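You operate a simulated robot arm through the tools that you are given. There is no shell and no other tool. Be economical: measure what you need, move in short steps, check, and stop when the job is done.

The job below is to be done with a simulated robot arm. You get a single attempt, and the scene is never put back.

Task
Find the 36 MM spacer with the caliper; stand it on the blue patch.
Fine: measure all three; the other two go back where they stood.

The check looks at the end state, three seconds after you hand in, the way a careful person would. Anything else that was tipped, shoved, dropped, spilled or broken makes it a failure.

Robot
A 7-joint arm with a two-finger gripper, on a carriage that runs on a rail from [-35.6, -102.3] to [42.6, 122.5] (x, y) and turns from -2.601 to 3.194 rad about z. Base frame: it is fixed where the carriage stands at the start and does not move with it; the origin is on the floor, on the carriage's upright axis, x ahead of it, y to its left, z up; the surface under the hand at the start is at about z = 88. Units: cm, rad, N and s.
Its first joint turns from -2.601 to 2.601 rad. Places, roughly: bench caliper [90, 50, 90]; blue caliper patch [100, 70, 90]; spacer block (4x4x5 cm) [90, 20, 90]; spacer block (5x4x5 cm) [100, 30, 90]. Payload 2.45 kg.
The TCP is the grasp point between the finger pads, 2.6 cm short of the fingertips. In the tool frame z runs along the fingers and y along their closing line. Largest opening 9.6 cm; the body of the gripper starts 6.9 cm behind the TCP.
Orientation is that of the tool frame in the base frame, as a unit quaternion [x, y, z, w]. With the fingers straight down and closing along the base's y, the tool's x points along the base's -x, its y along +y and its z along -z.

Tools
- The arm moves only by the tool servo_tool. Its arguments are lists of equal length, an entry for each row: "turn": the turn, a rotation vector about the base's x, y, z in degrees, a list of three; "linear": the shift along the base's x, y, z in cm, a list of three; "gripper": the finger opening in cm, from 0 to 9.6. In form: {"turn": [[ax, ay, az], ...], "linear": [[dx, dy, dz], ...], "gripper": [gripper, ...]}. A call has 1 to 20 rows; each row shifts and turns the commanded pose from where the row before left it. Rows are played at 5 a second. More than 5 cm and 0.15 rad between two rows, or a gripper value outside its range, and nothing of the call is played. A pose out of reach is approached as far as the arm can. The call stops where the force on the tool passes 40 N (or 10 N more than at its start, if that is more) or the arm is blocked; 0.2 s more then pass. Each finger halts on what it meets, pressing with about 26 N; the grip force reading is that of the motor and also rises with nothing between the fingers. The clock runs only during rows and for 0.2 s after the last one: add rows that do not move to give the fingers time. It gives the time, the measured TCP pose, the force on the tool (base axes), the opening and the grip force at its end, in the units of the frame above (readings bear some noise), with the torque about the TCP (base axes, N m) and any sound that the robot's microphone picked up, and new pictures: "show" is both (left out), scene, wrist or none.
- Cameras (640 x 400 px; columns grow to the right, rows downward): "scene" is now at [4.34, 17.4, 168.49]; the picture's right is [0.06, -1.00, 0.00], its down [-0.58, -0.03, -0.82] and it looks along [0.81, 0.05, -0.58] (base axes); focal length 283 px, centre (320, 200). "wrist" rides on the gripper at [8.2, 0.3, -9.8] in the tool frame; the picture's right is [-0.04, 1.00, 0.00], its down [-0.73, -0.03, -0.68] and it looks along [-0.68, -0.03, 0.73] (tool axes); focal length 256 px, centre (320, 200). There is no depth. A picture from a camera that has moved, and an enlarged one, comes with that camera's place and axes in the base frame and with its lens.
- slide_trunk(by): slides the trunk up (or, below 0, down) by that many cm; the arm and the scene camera ride with it, the base frame stays. It gives what a move gives, with no picture.
- roll_base(legs): drives the robot by 1 to 6 legs, each [ahead, left, turn to the left] in cm, cm and rad, along the robot's own axes; the way and the turn of a leg run together, so that a leg with both is an arc; at most 150 cm and 3.142 rad a leg. The arm and the cameras ride along, it lands a little off, and it stops where it bumps. It keeps to its track: a leg is cut to what the track allows. It gives what a move gives, and a new picture of the scene camera.
- pan_tilt(pan, tilt): turns the head with the scene camera to pan (to the left, within 2.705 rad either way) and tilt (down, from -0.506 to 1.204), counted from straight ahead of the robot. It gives what a move gives, and a new picture of the scene camera.
- zoom(camera, box): a new picture of the part [left, top, right, bottom] of that camera's present view, enlarged. It takes no simulated time.
- close_job(): hands the job in; it is judged then, once.

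Work in short steps. Places have to be worked out from the pictures, the camera data and where the tool is seen: move nearer, look again, correct. Check each grasp and each placing, and mend what went wrong. You have 120 turns and 260 pictures in all, those below and enlarged ones among them. Open the gripper and draw the arm clear of the work before you hand the job in, unless the task says otherwise; then end with one line.

The tools are called after "Request:" as name(argument=value, ...) on one line, values as JSON. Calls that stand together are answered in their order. servo_tool: Moves the arm, as the interface text tells. Its arguments: {"type":"object","properties":{"turn":{"type":"array","items":{"type":"array","items":{"type":"number"}}},"linear":{"type":"array","items":{"type":"array","items":{"type":"number"}}},"gripper":{"type":"array","items":{"type":"number"}},"show":{"type":"string","enum":["both","scene","wrist","none"]}},"required":["turn","linear","gripper"]} The other tools are called the same way: slide_trunk (by) slides the trunk up or down; roll_base (legs) drives the base; pan_tilt (pan, tilt) turns the head that bears the scene camera; zoom (camera, box) takes an enlarged picture of a part of a camera's view; close_job () hands the job in.

At the start:

```text
t: 0.0
tool_pos: [70.68, 3.59, 115.13]
tool_rot: [0.0, 1.0, 0.0, 0.0]
ft_force: [0.2, 0.5, 0.4]
ft_torque: [0.02, 0.03, 0.01]
grip_width: 9.57
finger_force: 0.2
trunk travel left (down, up): [-67.5, 3.5]
robot x, y, heading: [-0.27, 0.3, 0.003]
head pan, tilt: [0.056, 0.616]
```

scene: 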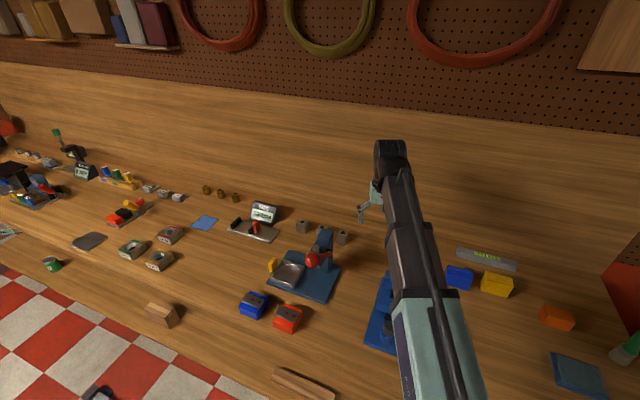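
wrist: 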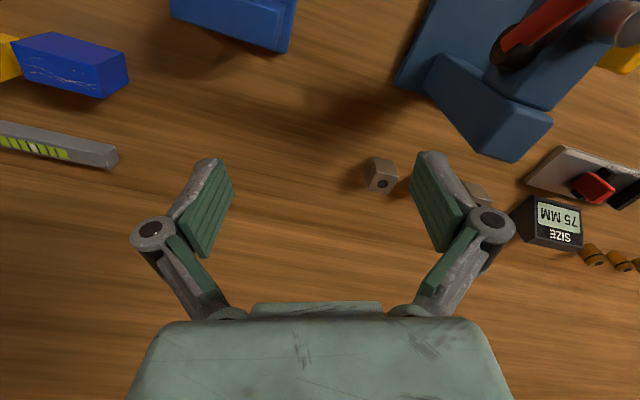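

The caliper with a "75 MM" display is near [90,50], with two grey blocks near it. I zoom in to find the spacers and see the caliper.

Request:
zoom(camera="scene", box=[180, 170, 380, 295])

Request:
zoom(camera="scene", box=[60, 160, 260, 285])

```text
3.20 times, centred on (280, 232) of scene
camera zoom: at [4.34, 17.4, 168.49], right [0.06, -1.0, 0.0], down [-0.58, -0.03, -0.82], along [0.81, 0.05, -0.58], focal length 906 px, centre (448, 96)
```

zoom: 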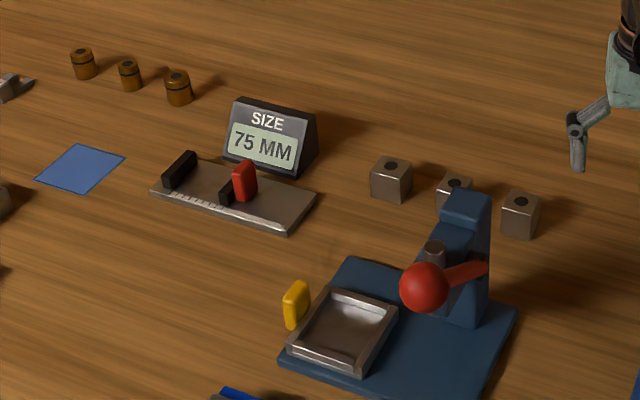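

```text
3.20 times, centred on (160, 222) of scene
camera zoom: at [4.34, 17.4, 168.49], right [0.06, -1.0, 0.0], down [-0.58, -0.03, -0.82], along [0.81, 0.05, -0.58], focal length 906 px, centre (832, 128)
```

zoom: 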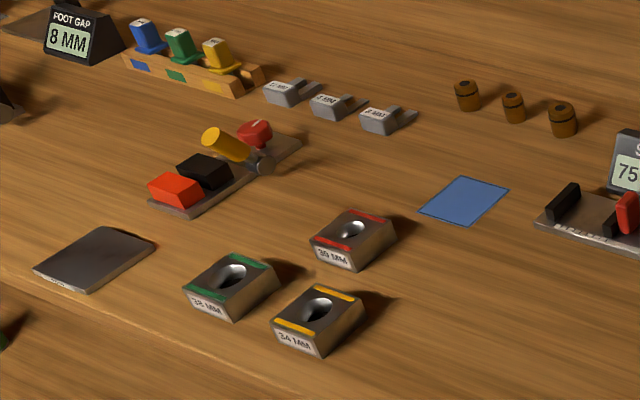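

Three grey blocks with dots at about (94,30), (91,22), (88,14); caliper at about (90.5,53) with the slider at y≈48.5 and fixed jaw at y≈57.5. I raise the tool and drive left to get closer.

Request:
servo_tool(turn=[[0, 0, 0], [0, 0, 0], [0, 0, 0]], linear=[[0, 0, 4], [0, 0, 4], [0, 0, 0]], gripper=[9.6, 9.6, 9.6], show="none")

Request:
roll_base(legs=[[0, 35, 0]])

```text
t: 0.8
tool_pos: [70.81, 3.53, 123.35]
tool_rot: [0.0, 1.0, 0.0, 0.0]
ft_force: [-0.4, -1.0, -1.0]
ft_torque: [-0.03, 0.02, -0.02]
grip_width: 9.59
finger_force: 0.1
trunk travel left (down, up): [-67.5, 3.5]
robot x, y, heading: [0.04, -0.1, 0.001]
head pan, tilt: [0.056, 0.616]
```

```text
t: 3.1
tool_pos: [81.68, 34.67, 123.4]
tool_rot: [0.0, 1.0, 0.0, 0.0]
ft_force: [0.5, -0.3, -0.6]
ft_torque: [-0.02, -0.03, 0.0]
grip_width: 9.56
finger_force: 0.0
trunk travel left (down, up): [-67.5, 3.5]
robot x, y, heading: [10.66, 31.28, -0.004]
head pan, tilt: [0.056, 0.616]
camera scene: at [15.18, 48.55, 168.49], right [0.06, -1.0, 0.0], down [-0.58, -0.03, -0.82], along [0.81, 0.05, -0.58], focal length 283 px, centre (320, 200)
```

scene: 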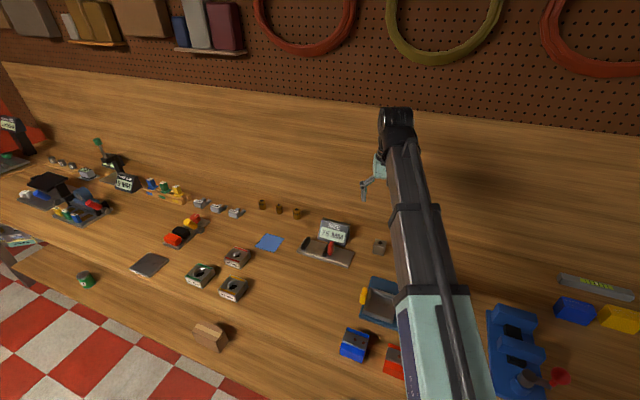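

The track slants, robot now at (10.7,31.3); everything is within reach. I zoom on the caliper and take a wrist look.

Request:
zoom(camera="scene", box=[245, 205, 405, 305])

Request:
zoom(camera="wrist", box=[0, 0, 640, 400])

```text
4.00 times, centred on (325, 255) of scene
camera zoom: at [15.18, 48.55, 168.49], right [0.06, -1.0, 0.0], down [-0.58, -0.03, -0.82], along [0.81, 0.05, -0.58], focal length 1132 px, centre (300, -20)
```

zoom: 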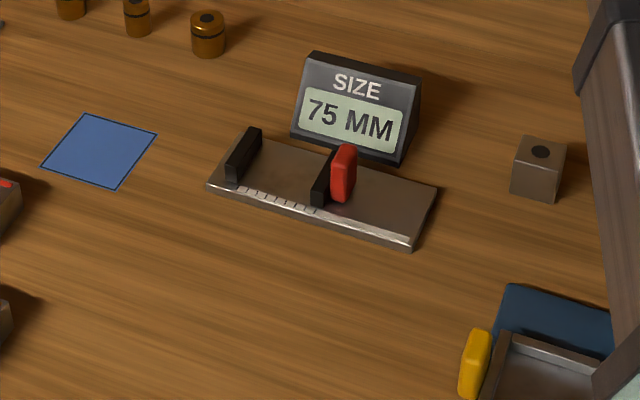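

```text
1.00 times, centred on (320, 200) of wrist (not enlarged: the box is as wide or as high as the picture)
camera zoom: at [73.45, 34.99, 133.07], right [0.04, 1.0, 0.0], down [0.73, -0.03, 0.68], along [0.68, -0.03, -0.73], focal length 256 px, centre (320, 200)
```

zoom: 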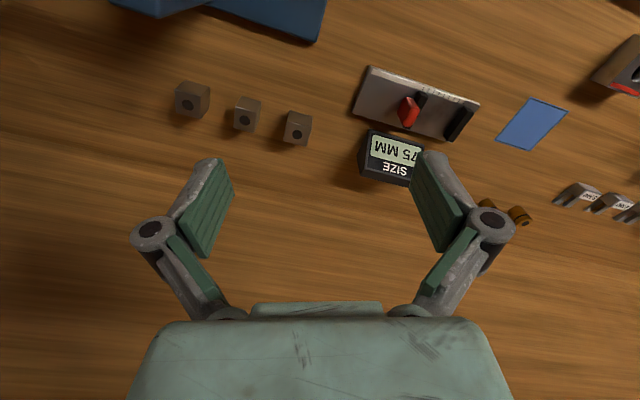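

I zoom the wrist view on the blocks and on the caliper to get orientations.

Request:
zoom(camera="wrist", box=[160, 60, 320, 160])

Request:
zoom(camera="wrist", box=[330, 50, 490, 150])

```text
4.00 times, centred on (240, 110) of wrist
camera zoom: at [73.45, 34.99, 133.07], right [0.04, 1.0, 0.0], down [0.73, -0.03, 0.68], along [0.68, -0.03, -0.73], focal length 1024 px, centre (640, 560)
```

zoom: 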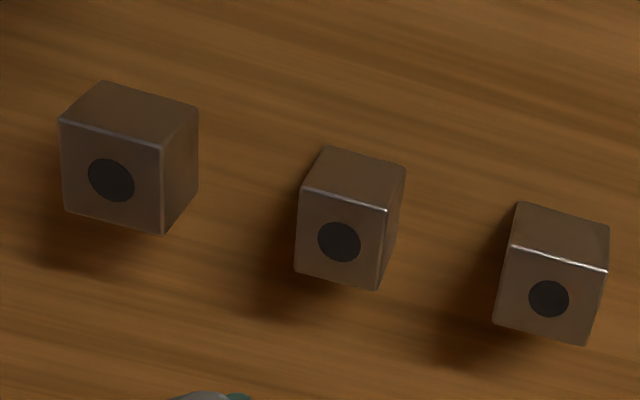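

```text
4.00 times, centred on (410, 100) of wrist
camera zoom: at [73.45, 34.99, 133.07], right [0.04, 1.0, 0.0], down [0.73, -0.03, 0.68], along [0.68, -0.03, -0.73], focal length 1024 px, centre (-40, 600)
```

zoom: 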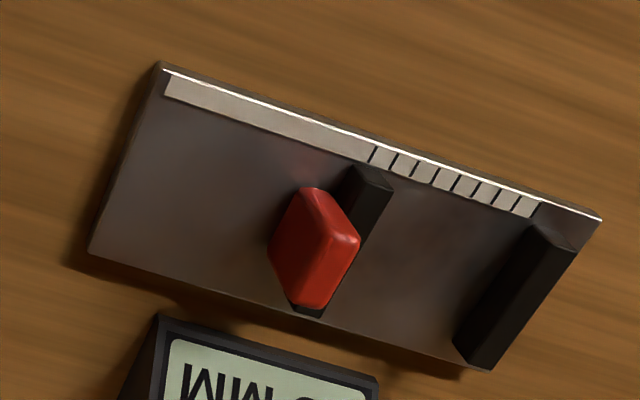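

Blocks' widths along the bench direction (tilted ~19°) look different (~4.1, 3.4, 3.7), with centres ≈(95.1,30.1), (92.2,21.7), (89.3,13.2). I turn the tool by +70.9° so that it closes across the bench depth and look from behind the row toward the caliper.

Request:
servo_tool(turn=[[0, 0, 7.88], [0, 0, 7.88], [0, 0, 7.88], [0, 0, 7.88], [0, 0, 7.88], [0, 0, 7.88], [0, 0, 7.88], [0, 0, 7.88], [0, 0, 7.86], [0, 0, 0]], linear=[[1, -1.8, -1.5], [1, -1.8, -1.5], [1, -1.8, -1.5], [1, -1.8, -1.5], [1, -1.8, -1.5], [1, -1.8, -1.5], [1, -1.8, -1.5], [1, -1.8, -1.5], [1, -1.8, -1.5], [0, 0, 0]], gripper=[7, 7, 7, 7, 7, 7, 7, 7, 7, 7])

```text
t: 5.3
tool_pos: [90.57, 18.37, 109.85]
tool_rot: [-0.58, 0.815, 0.0, 0.001]
ft_force: [-0.5, -0.8, -0.9]
ft_torque: [0.01, 0.02, -0.01]
grip_width: 7.0
finger_force: 0.0
trunk travel left (down, up): [-67.5, 3.5]
robot x, y, heading: [10.93, 31.5, 0.001]
head pan, tilt: [0.056, 0.616]
camera scene: at [15.18, 48.51, 168.49], right [0.06, -1.0, 0.0], down [-0.58, -0.03, -0.82], along [0.81, 0.05, -0.58], focal length 283 px, centre (320, 200)
camera wrist: at [87.61, 10.69, 119.67], right [-0.93, 0.36, 0.0], down [0.27, 0.68, 0.68], along [0.25, 0.63, -0.73], focal length 256 px, centre (320, 200)
```

scene: 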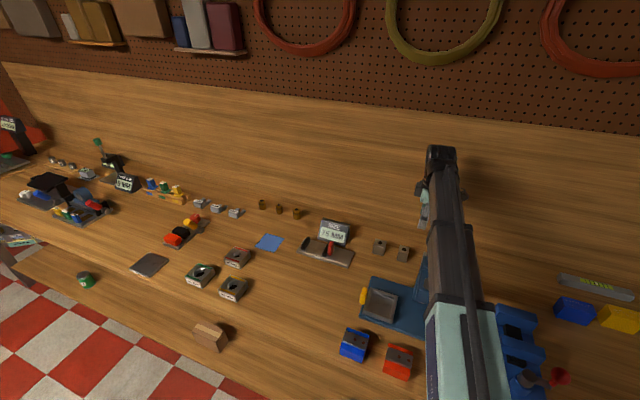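
wrist: 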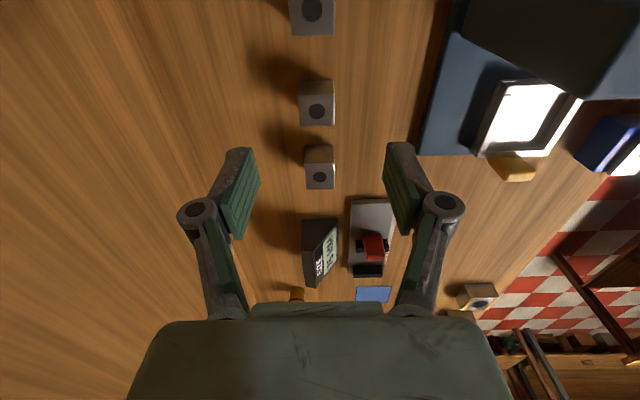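

Orientation lines up with the row. I zoom to localize block 1 and the caliper jaws.

Request:
zoom(camera="wrist", box=[240, 60, 400, 160])

Request:
zoom(camera="wrist", box=[260, 180, 420, 280])

```text
4.00 times, centred on (320, 110) of wrist
camera zoom: at [87.61, 10.69, 119.67], right [-0.93, 0.36, 0.0], down [0.27, 0.68, 0.68], along [0.25, 0.63, -0.73], focal length 1024 px, centre (320, 560)
```

zoom: 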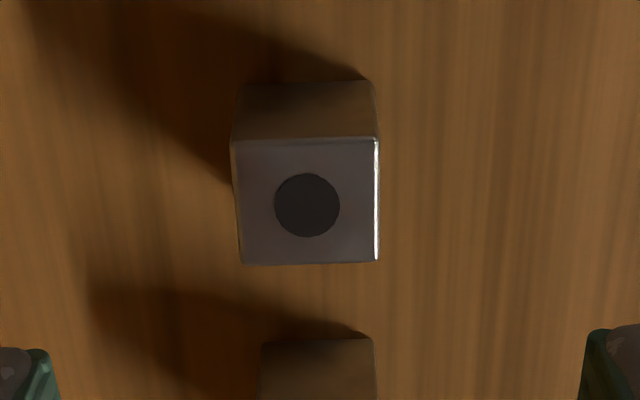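

```text
4.00 times, centred on (340, 230) of wrist
camera zoom: at [87.61, 10.69, 119.67], right [-0.93, 0.36, 0.0], down [0.27, 0.68, 0.68], along [0.25, 0.63, -0.73], focal length 1024 px, centre (240, 80)
```

zoom: 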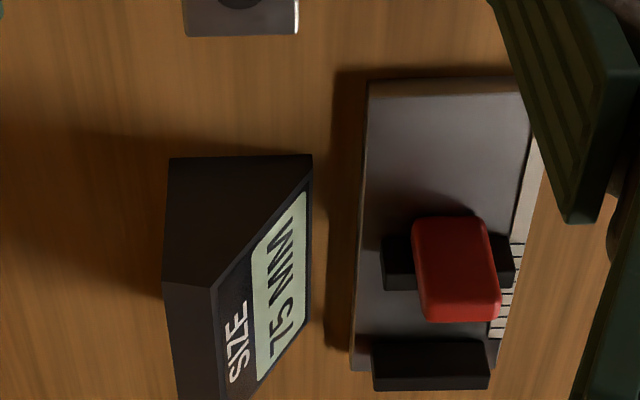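

Block 2's estimate is confirmed at (92.2,21.5). I go above block 1 at about (95.1,30.1), z=100, and check.

Request:
servo_tool(turn=[[0, 0, 0], [0, 0, 0], [0, 0, 0], [0, 0, 0], [0, 0, 0]], linear=[[1.5, 3.9, 0], [1.5, 3.9, 0], [1.53, 3.93, -4], [0, 0, -4], [0, 0, -1.85]], gripper=[7, 7, 7, 7, 7], show="wrist")

Request:
zoom(camera="wrist", box=[200, 40, 440, 190])

```text
refused: row 3 steps farther than a row can; nothing moved
```

```text
2.67 times, centred on (320, 115) of wrist
camera zoom: at [87.61, 10.69, 119.67], right [-0.93, 0.36, 0.0], down [0.27, 0.68, 0.68], along [0.25, 0.63, -0.73], focal length 683 px, centre (320, 427)
```

zoom: 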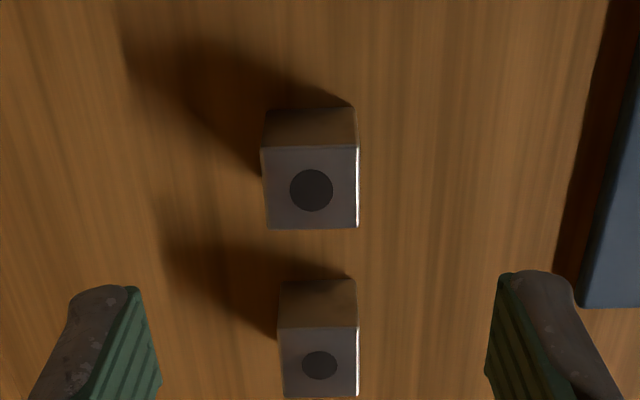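

The third row was too long; I split it.

Request:
servo_tool(turn=[[0, 0, 0], [0, 0, 0], [0, 0, 0], [0, 0, 0], [0, 0, 0], [0, 0, 0]], linear=[[1.5, 3.9, 0], [1.5, 3.9, 0], [1.53, 3.93, 0], [0, 0, -4], [0, 0, -4], [0, 0, -1.85]], gripper=[7, 7, 7, 7, 7, 7], show="none")

Request:
zoom(camera="wrist", box=[160, 0, 480, 200])

```text
t: 6.7
tool_pos: [95.07, 30.19, 99.7]
tool_rot: [-0.58, 0.815, 0.0, 0.0]
ft_force: [0.2, 0.4, 0.8]
ft_torque: [0.0, 0.01, 0.04]
grip_width: 7.0
finger_force: 0.0
trunk travel left (down, up): [-67.5, 3.5]
robot x, y, heading: [11.02, 31.3, 0.001]
head pan, tilt: [0.056, 0.616]
```

```text
2.00 times, centred on (320, 100) of wrist
camera zoom: at [92.21, 22.64, 109.49], right [-0.93, 0.36, 0.0], down [0.27, 0.68, 0.68], along [0.25, 0.63, -0.73], focal length 512 px, centre (320, 400)
```

zoom: 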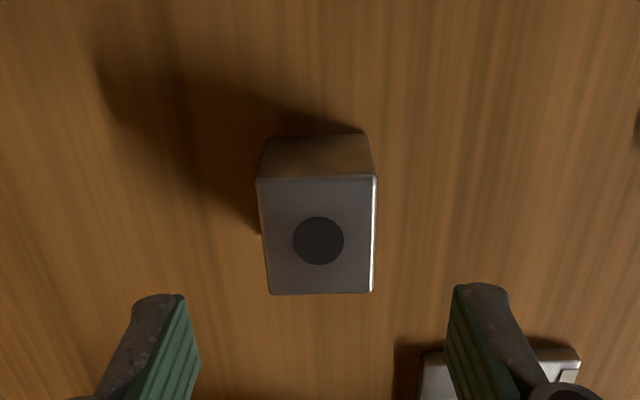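

Block 1 is centred under the gripper (est. (95.2,30.0)). I descend to z≈91.6 and close.

Request:
servo_tool(turn=[[0, 0, 0], [0, 0, 0], [0, 0, 0], [0, 0, 0], [0, 0, 0], [0, 0, 0], [0, 0, 0]], linear=[[0.1, -0.15, -4], [0, 0, -2.5], [0, 0, -1.5], [0, 0, 0], [0, 0, 0], [0, 0, 0], [0, 0, 0]], gripper=[7, 7, 7, 7, 3, 3, 3], show="wrist")

```text
t: 8.3
tool_pos: [95.22, 29.91, 91.94]
tool_rot: [-0.58, 0.815, 0.0, 0.0]
ft_force: [-1.0, -0.5, 3.5]
ft_torque: [-0.02, -0.09, -0.01]
grip_width: 3.89
finger_force: 25.7
trunk travel left (down, up): [-67.5, 3.5]
robot x, y, heading: [10.97, 30.99, 0.0]
head pan, tilt: [0.056, 0.616]
camera wrist: at [92.34, 22.38, 101.74], right [-0.93, 0.36, 0.0], down [0.27, 0.68, 0.68], along [0.25, 0.63, -0.73], focal length 256 px, centre (320, 200)
```

wrist: 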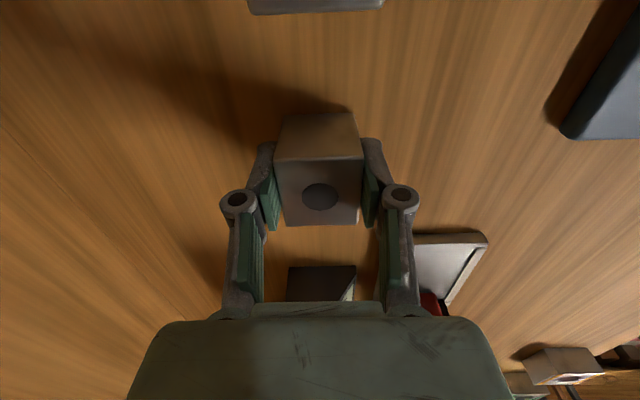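

Gripped at 3.89 cm; return pose noted (95.22,29.91,91.9). I lift and carry it over the caliper gap at ~(94,54.5), z≈104, and look.

Request:
servo_tool(turn=[[0, 0, 0], [0, 0, 0], [0, 0, 0], [0, 0, 0], [0, 0, 0], [0, 0, 0], [0, 0, 0], [0, 0, 0], [0, 0, 0]], linear=[[0, 0, 4], [0, 0, 4], [0, 0, 4], [-0.24, 4.92, 0], [-0.24, 4.92, 0], [-0.24, 4.92, 0], [-0.24, 4.92, 0], [-0.24, 4.92, 0], [0, 0, 0]], gripper=[3, 3, 3, 3, 3, 3, 3, 3, 3], show="wrist")

Request:
zoom(camera="wrist", box=[200, 0, 440, 150])

```text
t: 10.3
tool_pos: [93.77, 54.82, 104.21]
tool_rot: [-0.58, 0.815, 0.0, 0.0]
ft_force: [-0.6, -0.3, -0.4]
ft_torque: [0.01, 0.01, -0.02]
grip_width: 3.93
finger_force: 25.9
trunk travel left (down, up): [-67.5, 3.5]
robot x, y, heading: [10.91, 31.06, 0.004]
head pan, tilt: [0.056, 0.616]
camera wrist: at [90.87, 47.17, 113.98], right [-0.93, 0.37, 0.0], down [0.27, 0.68, 0.68], along [0.25, 0.63, -0.73], focal length 256 px, centre (320, 200)
```

wrist: 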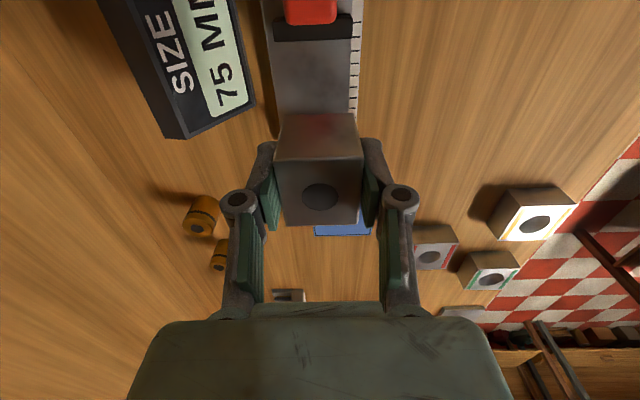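

```text
2.67 times, centred on (320, 75) of wrist
camera zoom: at [90.87, 47.17, 113.98], right [-0.93, 0.37, 0.0], down [0.27, 0.68, 0.68], along [0.25, 0.63, -0.73], focal length 683 px, centre (320, 533)
```

zoom: 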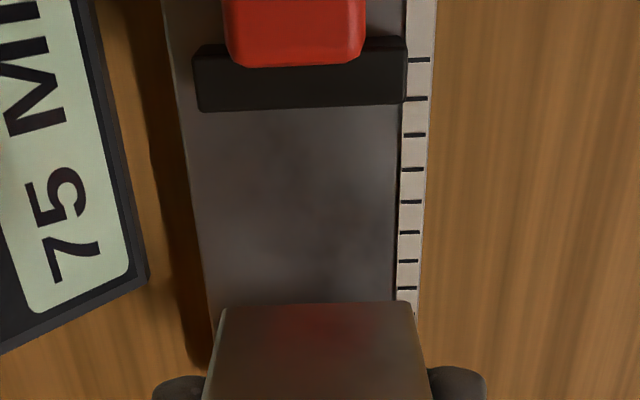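

The held block hides the fixed jaw; I shift 6 cm further along the caliper to see it.

Request:
servo_tool(turn=[[0, 0, 0], [0, 0, 0], [0, 0, 0]], linear=[[0.98, 2.83, 0], [0.98, 2.83, 0], [0, 0, 0]], gripper=[3, 3, 3], show="none")

Request:
zoom(camera="wrist", box=[200, 0, 440, 150])

```text
t: 11.1
tool_pos: [95.84, 60.17, 104.21]
tool_rot: [-0.58, 0.815, 0.0, 0.0]
ft_force: [-1.0, -0.1, -0.8]
ft_torque: [0.0, -0.04, 0.0]
grip_width: 3.95
finger_force: 26.0
trunk travel left (down, up): [-67.5, 3.5]
robot x, y, heading: [10.72, 31.15, 0.002]
head pan, tilt: [0.056, 0.616]
```

```text
2.67 times, centred on (320, 75) of wrist
camera zoom: at [92.86, 52.57, 113.85], right [-0.93, 0.36, 0.0], down [0.27, 0.68, 0.68], along [0.25, 0.63, -0.73], focal length 683 px, centre (320, 533)
```

zoom: 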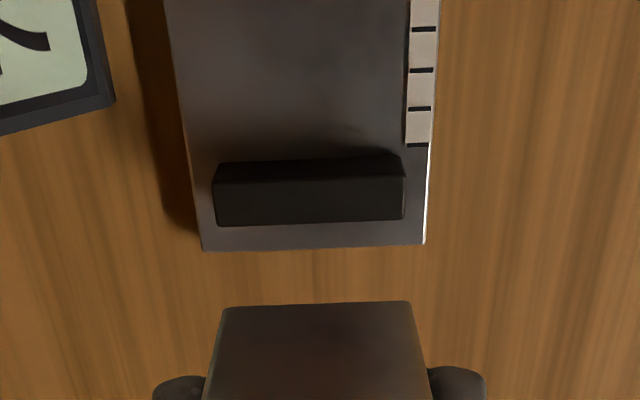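

Fixed jaw's inner face centre is at ≈(95.5,58.27), slider's inner face ≈(93.1,51.3). I place the block's centre 2.8 cm before the fixed jaw, at (94.58,55.6), descending to z=93.6 first.

Request:
servo_tool(turn=[[0, 0, 0], [0, 0, 0], [0, 0, 0], [0, 0, 0], [0, 0, 0]], linear=[[-1.26, -4.57, 0], [0, 0, -4], [0, 0, -4], [0, 0, -2.6], [0, 0, 0]], gripper=[3, 3, 3, 3, 3])

```text
t: 12.3
tool_pos: [94.67, 55.76, 93.3]
tool_rot: [-0.58, 0.815, 0.0, -0.001]
ft_force: [1.0, -0.7, -1.4]
ft_torque: [0.02, -0.02, -0.04]
grip_width: 3.92
finger_force: 25.6
trunk travel left (down, up): [-67.5, 3.5]
robot x, y, heading: [10.68, 31.18, 0.003]
head pan, tilt: [0.056, 0.616]
camera scene: at [15.19, 48.53, 168.49], right [0.06, -1.0, 0.0], down [-0.58, -0.03, -0.82], along [0.81, 0.05, -0.58], focal length 283 px, centre (320, 200)
camera wrist: at [91.69, 48.19, 103.08], right [-0.93, 0.36, 0.0], down [0.27, 0.68, 0.68], along [0.25, 0.63, -0.73], focal length 256 px, centre (320, 200)
```

scene: 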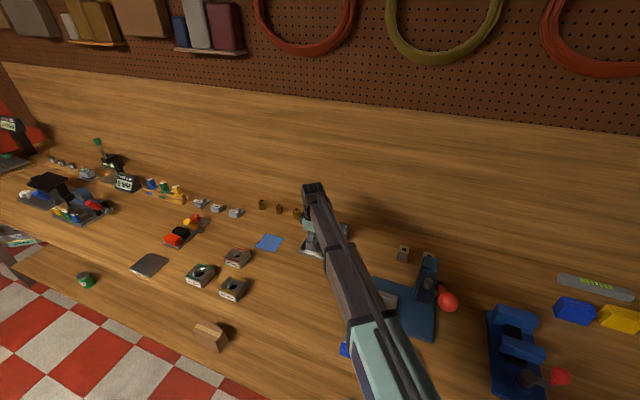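
wrist: 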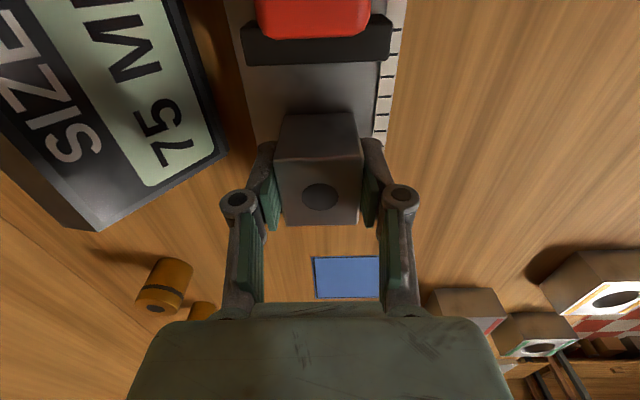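

Aligned; I lower in 0.2 cm steps until contact is felt.

Request:
servo_tool(turn=[[0, 0, 0], [0, 0, 0], [0, 0, 0]], linear=[[0, 0, -0.2], [0, 0, -0.1], [0, 0, 0]], gripper=[3, 3, 3], show="none")

Request:
zoom(camera="wrist", box=[220, 20, 420, 145])

```text
t: 13.1
tool_pos: [94.72, 55.69, 93.05]
tool_rot: [-0.58, 0.815, 0.0, 0.0]
ft_force: [-0.3, 1.8, 5.1]
ft_torque: [0.05, 0.03, -0.01]
grip_width: 3.92
finger_force: 25.7
trunk travel left (down, up): [-67.5, 3.5]
robot x, y, heading: [10.66, 31.08, 0.001]
head pan, tilt: [0.056, 0.616]
```

```text
3.20 times, centred on (320, 82) of wrist
camera zoom: at [91.69, 48.16, 102.94], right [-0.93, 0.36, 0.0], down [0.27, 0.68, 0.68], along [0.25, 0.63, -0.73], focal length 819 px, centre (320, 576)
```

zoom: 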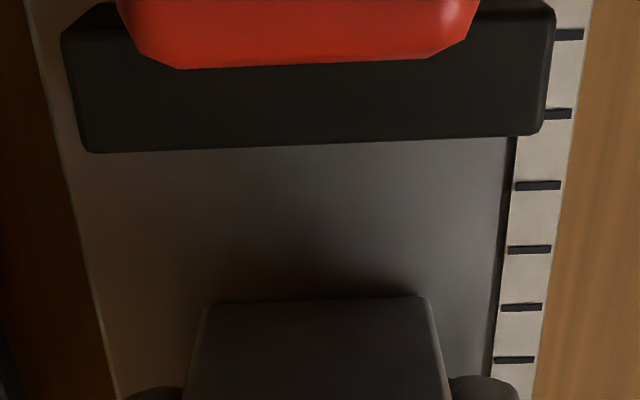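

Contact at 5 N. I open slightly, then lift straight up.

Request:
servo_tool(turn=[[0, 0, 0], [0, 0, 0], [0, 0, 0], [0, 0, 0], [0, 0, 0], [0, 0, 0]], linear=[[0, 0, 0], [0, 0, 0], [0, 0, 2], [0, 0, 4], [0, 0, 4], [0, 0, 0]], gripper=[5.5, 5.5, 5.5, 5.5, 5.5, 5.5], show="wrist")

```text
t: 14.5
tool_pos: [94.64, 55.91, 103.05]
tool_rot: [-0.58, 0.814, -0.001, 0.001]
ft_force: [-1.4, 1.0, -0.5]
ft_torque: [-0.03, -0.02, -0.01]
grip_width: 5.51
finger_force: 0.0
trunk travel left (down, up): [-67.5, 3.5]
robot x, y, heading: [10.89, 31.38, -0.002]
head pan, tilt: [0.056, 0.616]
camera wrist: at [91.61, 48.28, 112.89], right [-0.93, 0.36, 0.0], down [0.27, 0.68, 0.68], along [0.25, 0.63, -0.73], focal length 256 px, centre (320, 200)
```

wrist: 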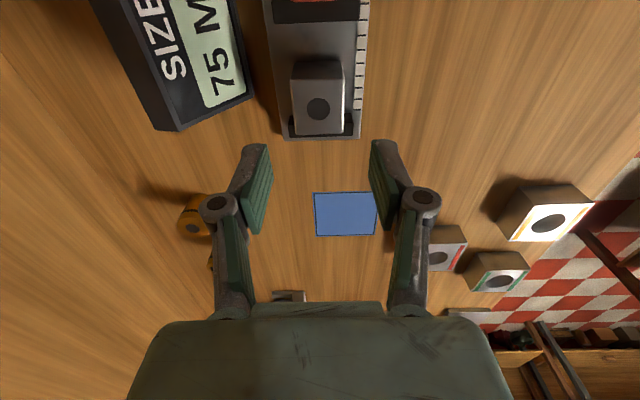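

The block stands well between the jaws. Next I close the fingers and move back behind the red slider handle to see it.

Request:
servo_tool(turn=[[0, 0, 0], [0, 0, 0], [0, 0, 0], [0, 0, 0], [0, 0, 0]], linear=[[-1.3, -3.75, 0], [-1.3, -3.75, 0], [-1.3, -3.75, 0], [0, 0, 0], [0, 0, 0]], gripper=[5.5, 5.5, 0.5, 0, 0], show="both")

Request:
zoom(camera="wrist", box=[220, 20, 460, 170])

Request:
zoom(camera="scene", box=[265, 200, 385, 275])

```text
t: 15.7
tool_pos: [90.69, 44.4, 102.95]
tool_rot: [-0.58, 0.814, 0.0, 0.0]
ft_force: [0.3, -0.4, -0.4]
ft_torque: [-0.01, 0.04, 0.01]
grip_width: 0.0
finger_force: 25.7
trunk travel left (down, up): [-67.5, 3.5]
robot x, y, heading: [10.79, 31.39, -0.003]
head pan, tilt: [0.056, 0.616]
camera scene: at [15.17, 48.54, 168.49], right [0.06, -1.0, 0.0], down [-0.58, -0.03, -0.82], along [0.81, 0.05, -0.58], focal length 283 px, centre (320, 200)
camera wrist: at [87.75, 36.82, 112.77], right [-0.93, 0.36, 0.0], down [0.27, 0.68, 0.68], along [0.25, 0.63, -0.73], focal length 256 px, centre (320, 200)
```

scene: 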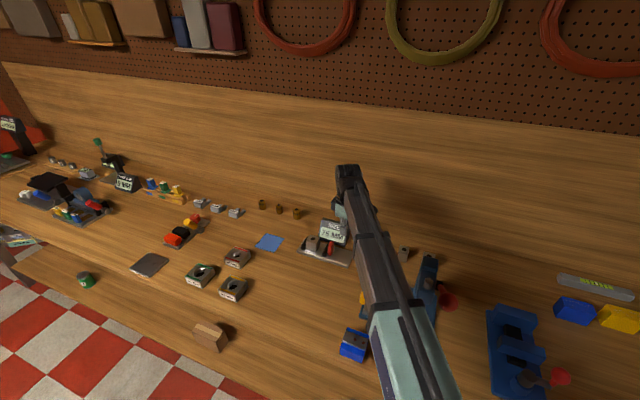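
wrist: 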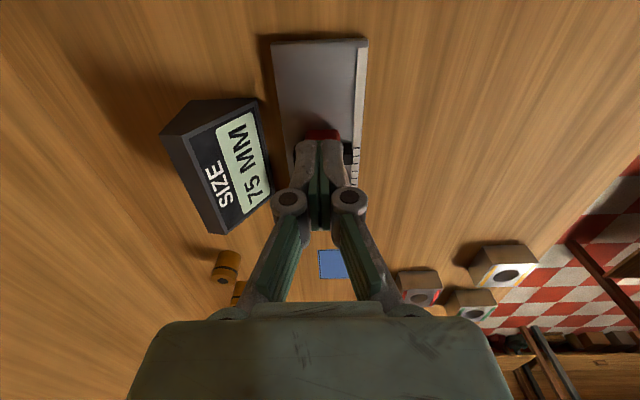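

```text
2.67 times, centred on (340, 95) of wrist
camera zoom: at [87.75, 36.82, 112.77], right [-0.93, 0.36, 0.0], down [0.27, 0.68, 0.68], along [0.25, 0.63, -0.73], focal length 683 px, centre (267, 480)
```

zoom: 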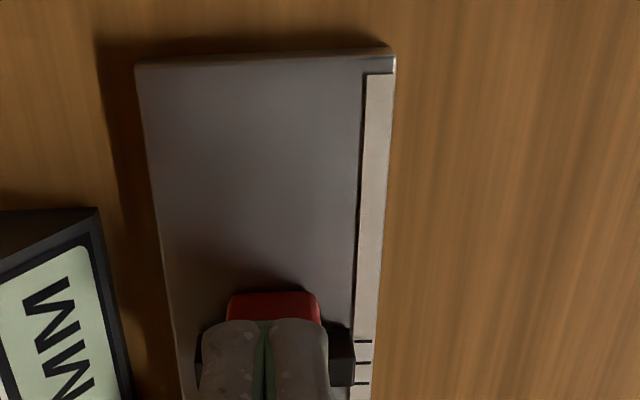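

```text
5.33 times, centred on (325, 238) of scene
camera zoom: at [15.17, 48.54, 168.49], right [0.06, -1.0, 0.0], down [-0.58, -0.03, -0.82], along [0.81, 0.05, -0.58], focal length 1510 px, centre (293, 0)
```

zoom: 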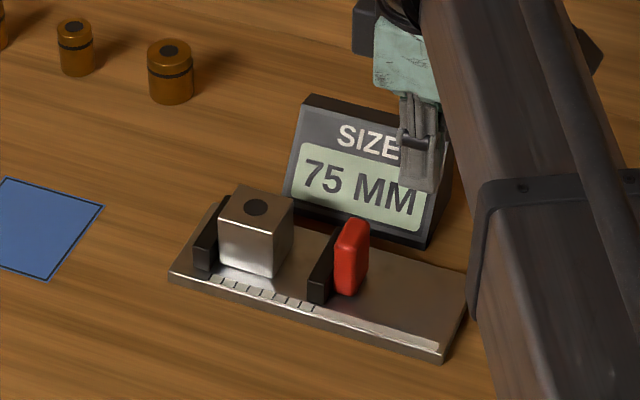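

The handle's back is about 2 cm ahead of the fingertips' front line. I descend here to tip height z≈90 behind the handle.

Request:
servo_tool(turn=[[0, 0, 0], [0, 0, 0], [0, 0, 0], [0, 0, 0]], linear=[[0, 0, -4], [0, 0, -4], [0, 0, -2.3], [0, 0, 0]], gripper=[0, 0, 0, 0], show="wrist")

Request:
zoom(camera="scene", box=[265, 200, 385, 275])

```text
t: 16.7
tool_pos: [90.89, 44.4, 92.62]
tool_rot: [-0.58, 0.815, 0.0, 0.0]
ft_force: [0.1, 0.3, -0.1]
ft_torque: [-0.02, 0.01, 0.0]
grip_width: 0.0
finger_force: 26.0
trunk travel left (down, up): [-67.5, 3.5]
robot x, y, heading: [10.54, 31.12, -0.0]
head pan, tilt: [0.056, 0.616]
camera wrist: at [87.88, 36.82, 102.45], right [-0.93, 0.36, 0.0], down [0.27, 0.68, 0.68], along [0.25, 0.63, -0.73], focal length 256 px, centre (320, 200)
```

wrist: 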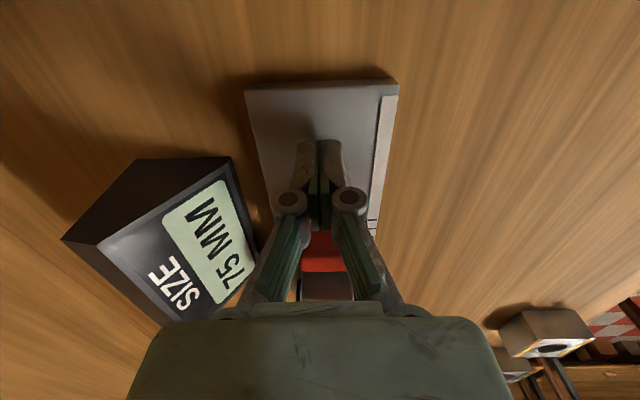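

```text
5.33 times, centred on (325, 238) of scene
camera zoom: at [15.17, 48.53, 168.49], right [0.06, -1.0, 0.0], down [-0.58, -0.03, -0.82], along [0.81, 0.05, -0.58], focal length 1510 px, centre (293, 0)
```

zoom: 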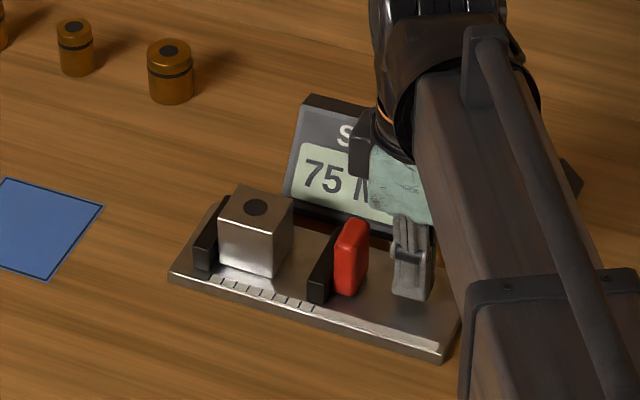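

Fingers are behind the handle. I push along the caliper axis (0.327,0.945) in small steps.

Request:
servo_tool(turn=[[0, 0, 0], [0, 0, 0], [0, 0, 0], [0, 0, 0], [0, 0, 0], [0, 0, 0], [0, 0, 0], [0, 0, 0]], linear=[[0.2, 0.57, 0], [0.2, 0.57, 0], [0.2, 0.57, 0], [0.2, 0.57, 0], [0.2, 0.57, 0], [0.2, 0.57, 0], [0.2, 0.57, 0], [0, 0, 0]], gripper=[0, 0, 0, 0, 0, 0, 0, 0], show="none")

Request:
zoom(camera="scene", box=[265, 200, 385, 275])

```text
t: 18.5
tool_pos: [92.2, 48.37, 92.72]
tool_rot: [-0.58, 0.815, 0.0, 0.0]
ft_force: [-0.2, -0.4, 0.1]
ft_torque: [-0.02, -0.01, -0.01]
grip_width: 0.01
finger_force: 28.4
trunk travel left (down, up): [-67.5, 3.5]
robot x, y, heading: [10.67, 31.34, -0.0]
head pan, tilt: [0.056, 0.616]
```

```text
5.33 times, centred on (325, 238) of scene
camera zoom: at [15.16, 48.53, 168.49], right [0.06, -1.0, 0.0], down [-0.58, -0.03, -0.82], along [0.81, 0.05, -0.58], focal length 1510 px, centre (293, 0)
```

zoom: 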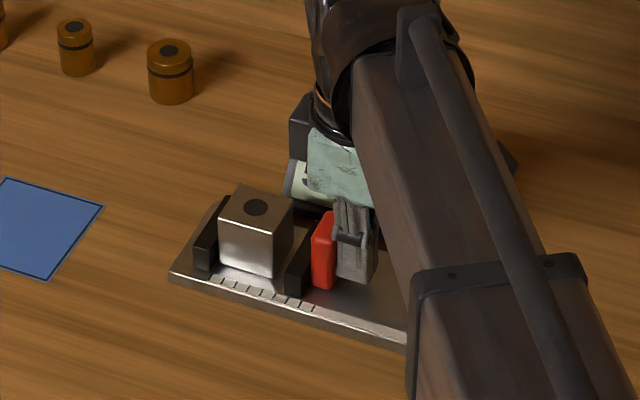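

The slider moves freely; about 1.5 cm remains. I continue more slowly until force rises.

Request:
servo_tool(turn=[[0, 0, 0], [0, 0, 0], [0, 0, 0], [0, 0, 0], [0, 0, 0]], linear=[[0.1, 0.28, 0], [0.1, 0.28, 0], [0.1, 0.28, 0], [0.1, 0.28, 0], [0, 0, 0]], gripper=[0, 0, 0, 0, 0], show="none")

Request:
zoom(camera="scene", box=[265, 200, 385, 275])

```text
t: 19.7
tool_pos: [92.6, 49.56, 92.72]
tool_rot: [-0.58, 0.814, 0.001, 0.0]
ft_force: [-0.5, -0.6, 0.8]
ft_torque: [-0.04, -0.01, 0.04]
grip_width: 0.02
finger_force: 28.3
trunk travel left (down, up): [-67.5, 3.5]
robot x, y, heading: [11.19, 31.31, 0.002]
head pan, tilt: [0.056, 0.616]
```

```text
5.33 times, centred on (325, 238) of scene
camera zoom: at [15.16, 48.52, 168.49], right [0.06, -1.0, 0.0], down [-0.58, -0.03, -0.82], along [0.81, 0.05, -0.58], focal length 1510 px, centre (293, 0)
```

zoom: 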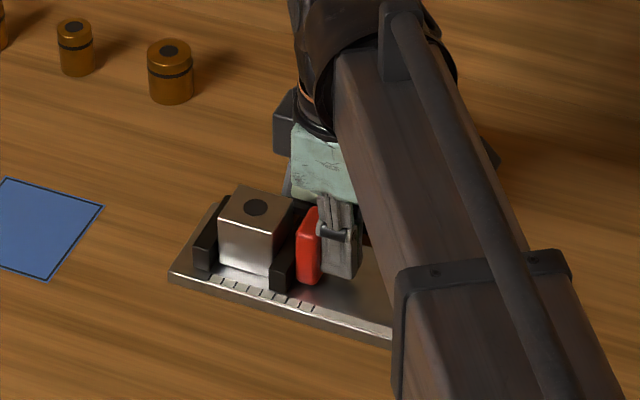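

Request:
servo_tool(turn=[[0, 0, 0], [0, 0, 0], [0, 0, 0], [0, 0, 0], [0, 0, 0], [0, 0, 0], [0, 0, 0]], linear=[[0.07, 0.19, 0], [0.07, 0.19, 0], [0.07, 0.19, 0], [0.07, 0.19, 0], [0.07, 0.19, 0], [0.07, 0.19, 0], [0, 0, 0]], gripper=[0, 0, 0, 0, 0, 0, 0], show="none")

Request:
zoom(camera="scene", box=[265, 200, 385, 275])

```text
t: 20.9
tool_pos: [92.59, 49.82, 92.79]
tool_rot: [-0.578, 0.816, -0.003, -0.005]
ft_force: [-3.3, -6.2, 1.0]
ft_torque: [0.08, -0.16, 0.04]
grip_width: 0.6
finger_force: 28.4
trunk travel left (down, up): [-67.5, 3.5]
robot x, y, heading: [11.19, 31.31, 0.0]
head pan, tilt: [0.056, 0.616]
stopped in row 6: the force on the tool passed its limit at 42 N (the readings are from after the stop); the commanded pose is now the measured one
```

```text
5.33 times, centred on (325, 238) of scene
camera zoom: at [15.12, 48.4, 168.52], right [0.05, -1.0, 0.0], down [-0.58, -0.03, -0.82], along [0.81, 0.04, -0.58], focal length 1510 px, centre (293, 0)
```

zoom: 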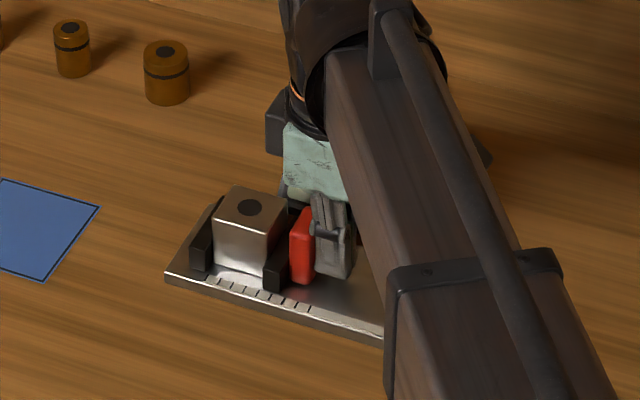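

Clamped (42 N). I back off slightly, lift and read the display.

Request:
servo_tool(turn=[[0, 0, 0], [0, 0, 0], [0, 0, 0], [0, 0, 0], [0, 0, 0], [0, 0, 0]], linear=[[-0.3, -0.8, 0], [-0.3, -0.8, 0], [0, 0, 4], [0, 0, 4], [0, 0, 2.5], [0, 0, 0]], gripper=[0, 0, 0, 0, 0, 0], show="wrist")

Request:
zoom(camera="scene", box=[265, 200, 385, 275])

```text
t: 22.3
tool_pos: [92.16, 48.46, 103.04]
tool_rot: [-0.578, 0.816, -0.003, -0.004]
ft_force: [0.4, -0.4, 0.7]
ft_torque: [0.01, 0.0, -0.02]
grip_width: 0.02
finger_force: 28.2
trunk travel left (down, up): [-67.5, 3.5]
robot x, y, heading: [10.42, 31.19, -0.001]
head pan, tilt: [0.056, 0.616]
camera wrist: at [89.26, 40.92, 112.99], right [-0.93, 0.37, 0.0], down [0.27, 0.69, 0.67], along [0.25, 0.63, -0.74], focal length 256 px, centre (320, 200)
```

wrist: 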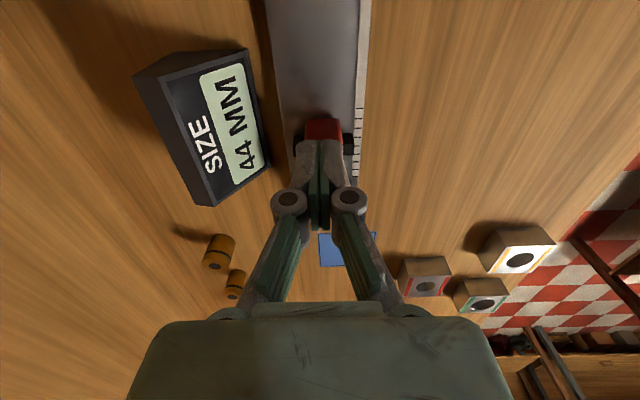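

```text
5.33 times, centred on (325, 238) of scene
camera zoom: at [15.17, 48.48, 168.49], right [0.05, -1.0, 0.0], down [-0.58, -0.03, -0.82], along [0.81, 0.04, -0.58], focal length 1510 px, centre (293, 0)
```

zoom: 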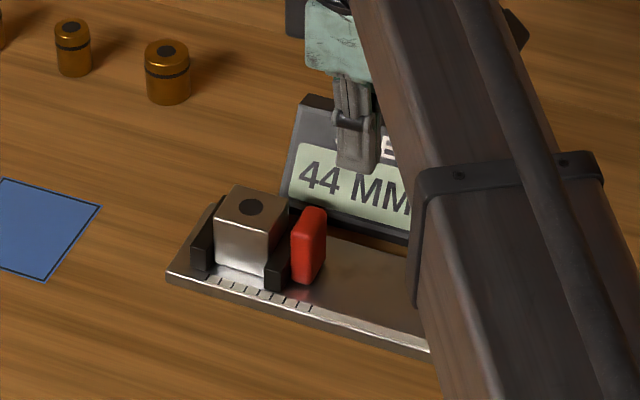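

Block 1 reads 44 MM. I go back over it (block centre now ≈(94.8,56.2)), correcting the small tilt, to pick it up.

Request:
servo_tool(turn=[[0.54, -0.17, 0.25], [0, 0, 0], [0, 0, 0]], linear=[[1.32, 3.87, 0], [1.32, 3.87, 0], [0, 0, 0]], gripper=[5.5, 5.5, 5.5], show="none")

Request:
zoom(camera="wrist", box=[200, 0, 440, 150])

```text
t: 23.1
tool_pos: [94.9, 56.19, 103.37]
tool_rot: [-0.58, 0.814, 0.002, 0.001]
ft_force: [-0.3, -0.8, -0.3]
ft_torque: [-0.01, 0.02, 0.02]
grip_width: 5.5
finger_force: 0.0
trunk travel left (down, up): [-67.5, 3.5]
robot x, y, heading: [10.98, 30.79, -0.002]
head pan, tilt: [0.056, 0.616]
```

```text
2.67 times, centred on (320, 75) of wrist
camera zoom: at [92.01, 48.57, 113.07], right [-0.93, 0.36, 0.0], down [0.27, 0.68, 0.68], along [0.25, 0.63, -0.73], focal length 683 px, centre (320, 533)
```

zoom: 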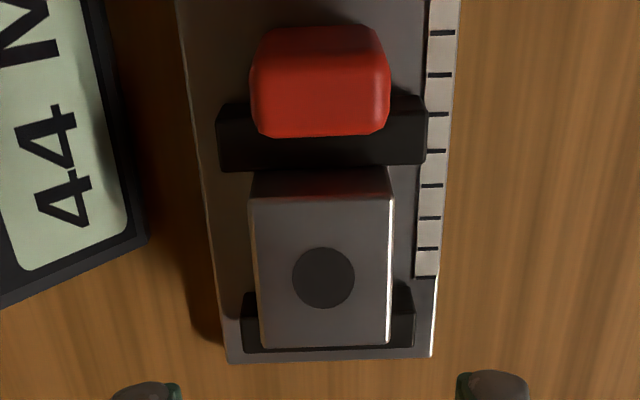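

Block centre at ≈(94.82,55.9), square to the gripper. Descend and grip.

Request:
servo_tool(turn=[[0, 0, 0], [0, 0, 0], [0, 0, 0], [0, 0, 0], [0, 0, 0], [0, 0, 0], [0, 0, 0]], linear=[[-0.08, -0.27, -4], [0, 0, -4], [0, 0, -2.25], [0, 0, 0], [0, 0, 0], [0, 0, 0], [0, 0, 0]], gripper=[5.5, 5.5, 5.5, 5.5, 3, 3, 3], show="wrist")

```text
t: 24.7
tool_pos: [94.82, 55.78, 93.0]
tool_rot: [-0.581, 0.814, 0.002, 0.0]
ft_force: [-1.5, 0.4, 2.2]
ft_torque: [0.02, 0.03, 0.03]
grip_width: 3.94
finger_force: 25.8
trunk travel left (down, up): [-67.5, 3.5]
robot x, y, heading: [10.38, 30.83, -0.002]
head pan, tilt: [0.056, 0.616]
camera wrist: at [91.89, 48.2, 102.85], right [-0.93, 0.36, 0.0], down [0.27, 0.68, 0.68], along [0.25, 0.63, -0.73], focal length 256 px, centre (320, 200)
```

wrist: 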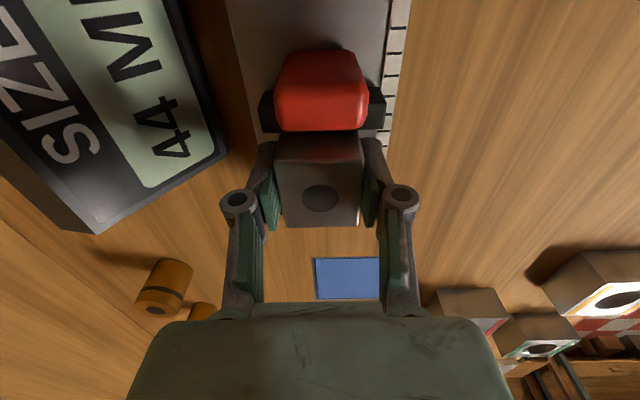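

Same in-hand pose as before. I lift 0.3 cm and use the held block to push the low-friction slider back open ~3.2 cm, then lift out.

Request:
servo_tool(turn=[[0, 0, 0], [0, 0, 0], [0, 0, 0], [0, 0, 0], [0, 0, 0], [0, 0, 0], [0, 0, 0], [0, 0, 0], [0, 0, 0], [0, 0, 0], [0, 0, 0]], linear=[[0, 0, 0.3], [-0.15, -0.43, 0], [-0.15, -0.43, 0], [-0.15, -0.43, 0], [-0.15, -0.43, 0], [-0.15, -0.43, 0], [-0.15, -0.43, 0], [-0.15, -0.43, 0], [0.1, 0.28, 0], [0, 0, 4], [0, 0, 4]], gripper=[3, 3, 3, 3, 3, 3, 3, 3, 3, 3, 3], show="wrist")

```text
t: 27.1
tool_pos: [93.63, 53.02, 101.24]
tool_rot: [-0.581, 0.814, 0.002, 0.0]
ft_force: [0.3, 0.3, -1.0]
ft_torque: [-0.01, -0.02, 0.05]
grip_width: 3.93
finger_force: 26.0
trunk travel left (down, up): [-67.5, 3.5]
robot x, y, heading: [10.97, 31.19, -0.003]
head pan, tilt: [0.056, 0.616]
camera wrist: at [90.76, 45.39, 111.0], right [-0.93, 0.36, 0.0], down [0.27, 0.68, 0.68], along [0.25, 0.63, -0.73], focal length 256 px, centre (320, 200)
```

wrist: 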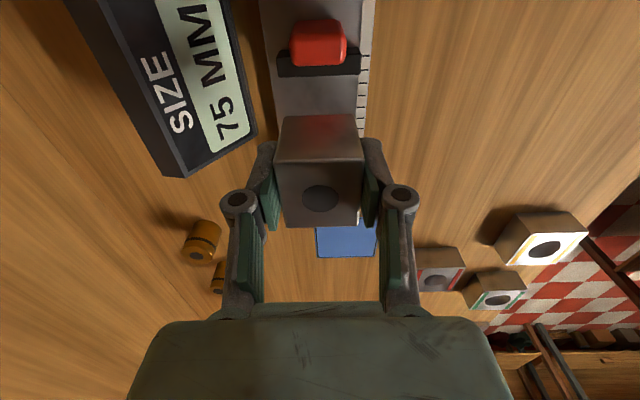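

The slider is back at 75 MM. I carry block 1 back to (95.2,29.9).

Request:
servo_tool(turn=[[0, 0, 0], [0, 0, 0], [0, 0, 0], [0, 0, 0], [0, 0, 0], [0, 0, 0], [0, 0, 0], [0, 0, 0]], linear=[[0.318, -4.622, 0.5], [0.318, -4.622, 0], [0.318, -4.622, 0], [0.318, -4.622, 0], [0.318, -4.622, 0], [0, 0, -4], [0, 0, -4], [0, 0, 0]], gripper=[3, 3, 3, 3, 3, 3, 3, 3], show="wrist")

```text
t: 28.9
tool_pos: [95.44, 30.24, 93.82]
tool_rot: [-0.582, 0.814, 0.002, 0.001]
ft_force: [-0.3, -0.5, -0.9]
ft_torque: [-0.03, -0.02, 0.0]
grip_width: 3.96
finger_force: 25.9
trunk travel left (down, up): [-67.5, 3.5]
robot x, y, heading: [10.76, 30.76, 0.005]
head pan, tilt: [0.056, 0.616]
camera wrist: at [92.46, 22.55, 103.52], right [-0.93, 0.36, 0.0], down [0.27, 0.68, 0.68], along [0.25, 0.63, -0.73], focal length 256 px, centre (320, 200)
```

wrist: 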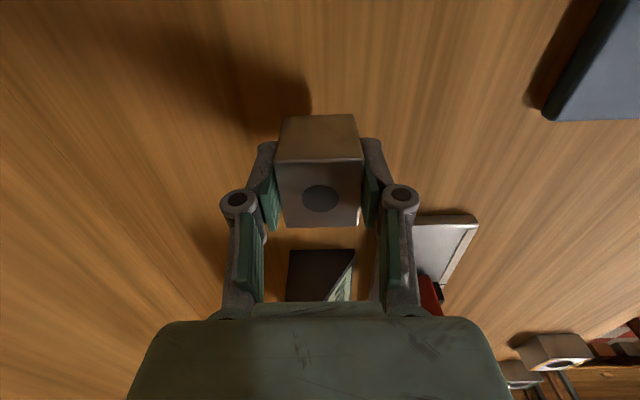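

Lower near the surface and compare the wrist view with that of the original grasp.

Request:
servo_tool(turn=[[0, 0, 0], [0, 0, 0], [0, 0, 0]], linear=[[-0.1, -0.15, -1], [0, 0, -0.6], [0, 0, 0]], gripper=[3, 3, 3], show="wrist")

```text
t: 29.7
tool_pos: [95.37, 29.81, 91.99]
tool_rot: [-0.581, 0.814, 0.001, 0.0]
ft_force: [0.2, -0.4, -1.2]
ft_torque: [0.04, -0.01, -0.02]
grip_width: 3.89
finger_force: 25.9
trunk travel left (down, up): [-67.5, 3.5]
robot x, y, heading: [10.53, 31.26, 0.0]
head pan, tilt: [0.056, 0.616]
camera wrist: at [92.47, 22.29, 101.81], right [-0.93, 0.36, 0.0], down [0.27, 0.68, 0.68], along [0.25, 0.63, -0.73], focal length 256 px, centre (320, 200)
```

wrist: 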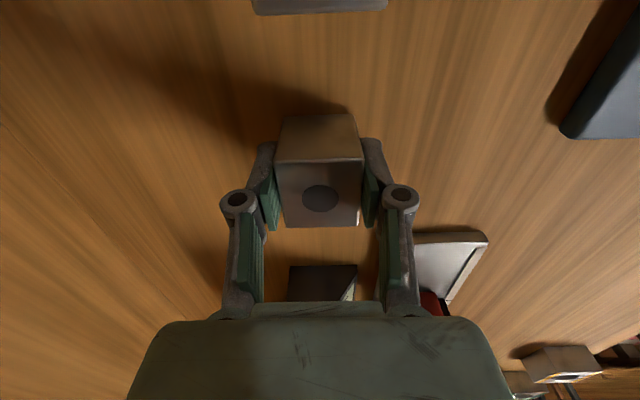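

The view matches within ~0.1 cm; I correct that, touch down, release and rise.

Request:
servo_tool(turn=[[0, 0, 0], [0, 0, 0], [0, 0, 0]], linear=[[-0.1, 0.03, -0.1], [0, 0, -0.1], [0, 0, 0]], gripper=[3, 3, 3], show="none")

```text
t: 30.5
tool_pos: [95.25, 29.86, 91.78]
tool_rot: [-0.581, 0.814, 0.001, 0.0]
ft_force: [0.7, 0.0, 0.8]
ft_torque: [-0.01, -0.07, 0.04]
grip_width: 3.91
finger_force: 26.0
trunk travel left (down, up): [-67.5, 3.5]
robot x, y, heading: [10.6, 31.23, -0.001]
head pan, tilt: [0.056, 0.616]
```

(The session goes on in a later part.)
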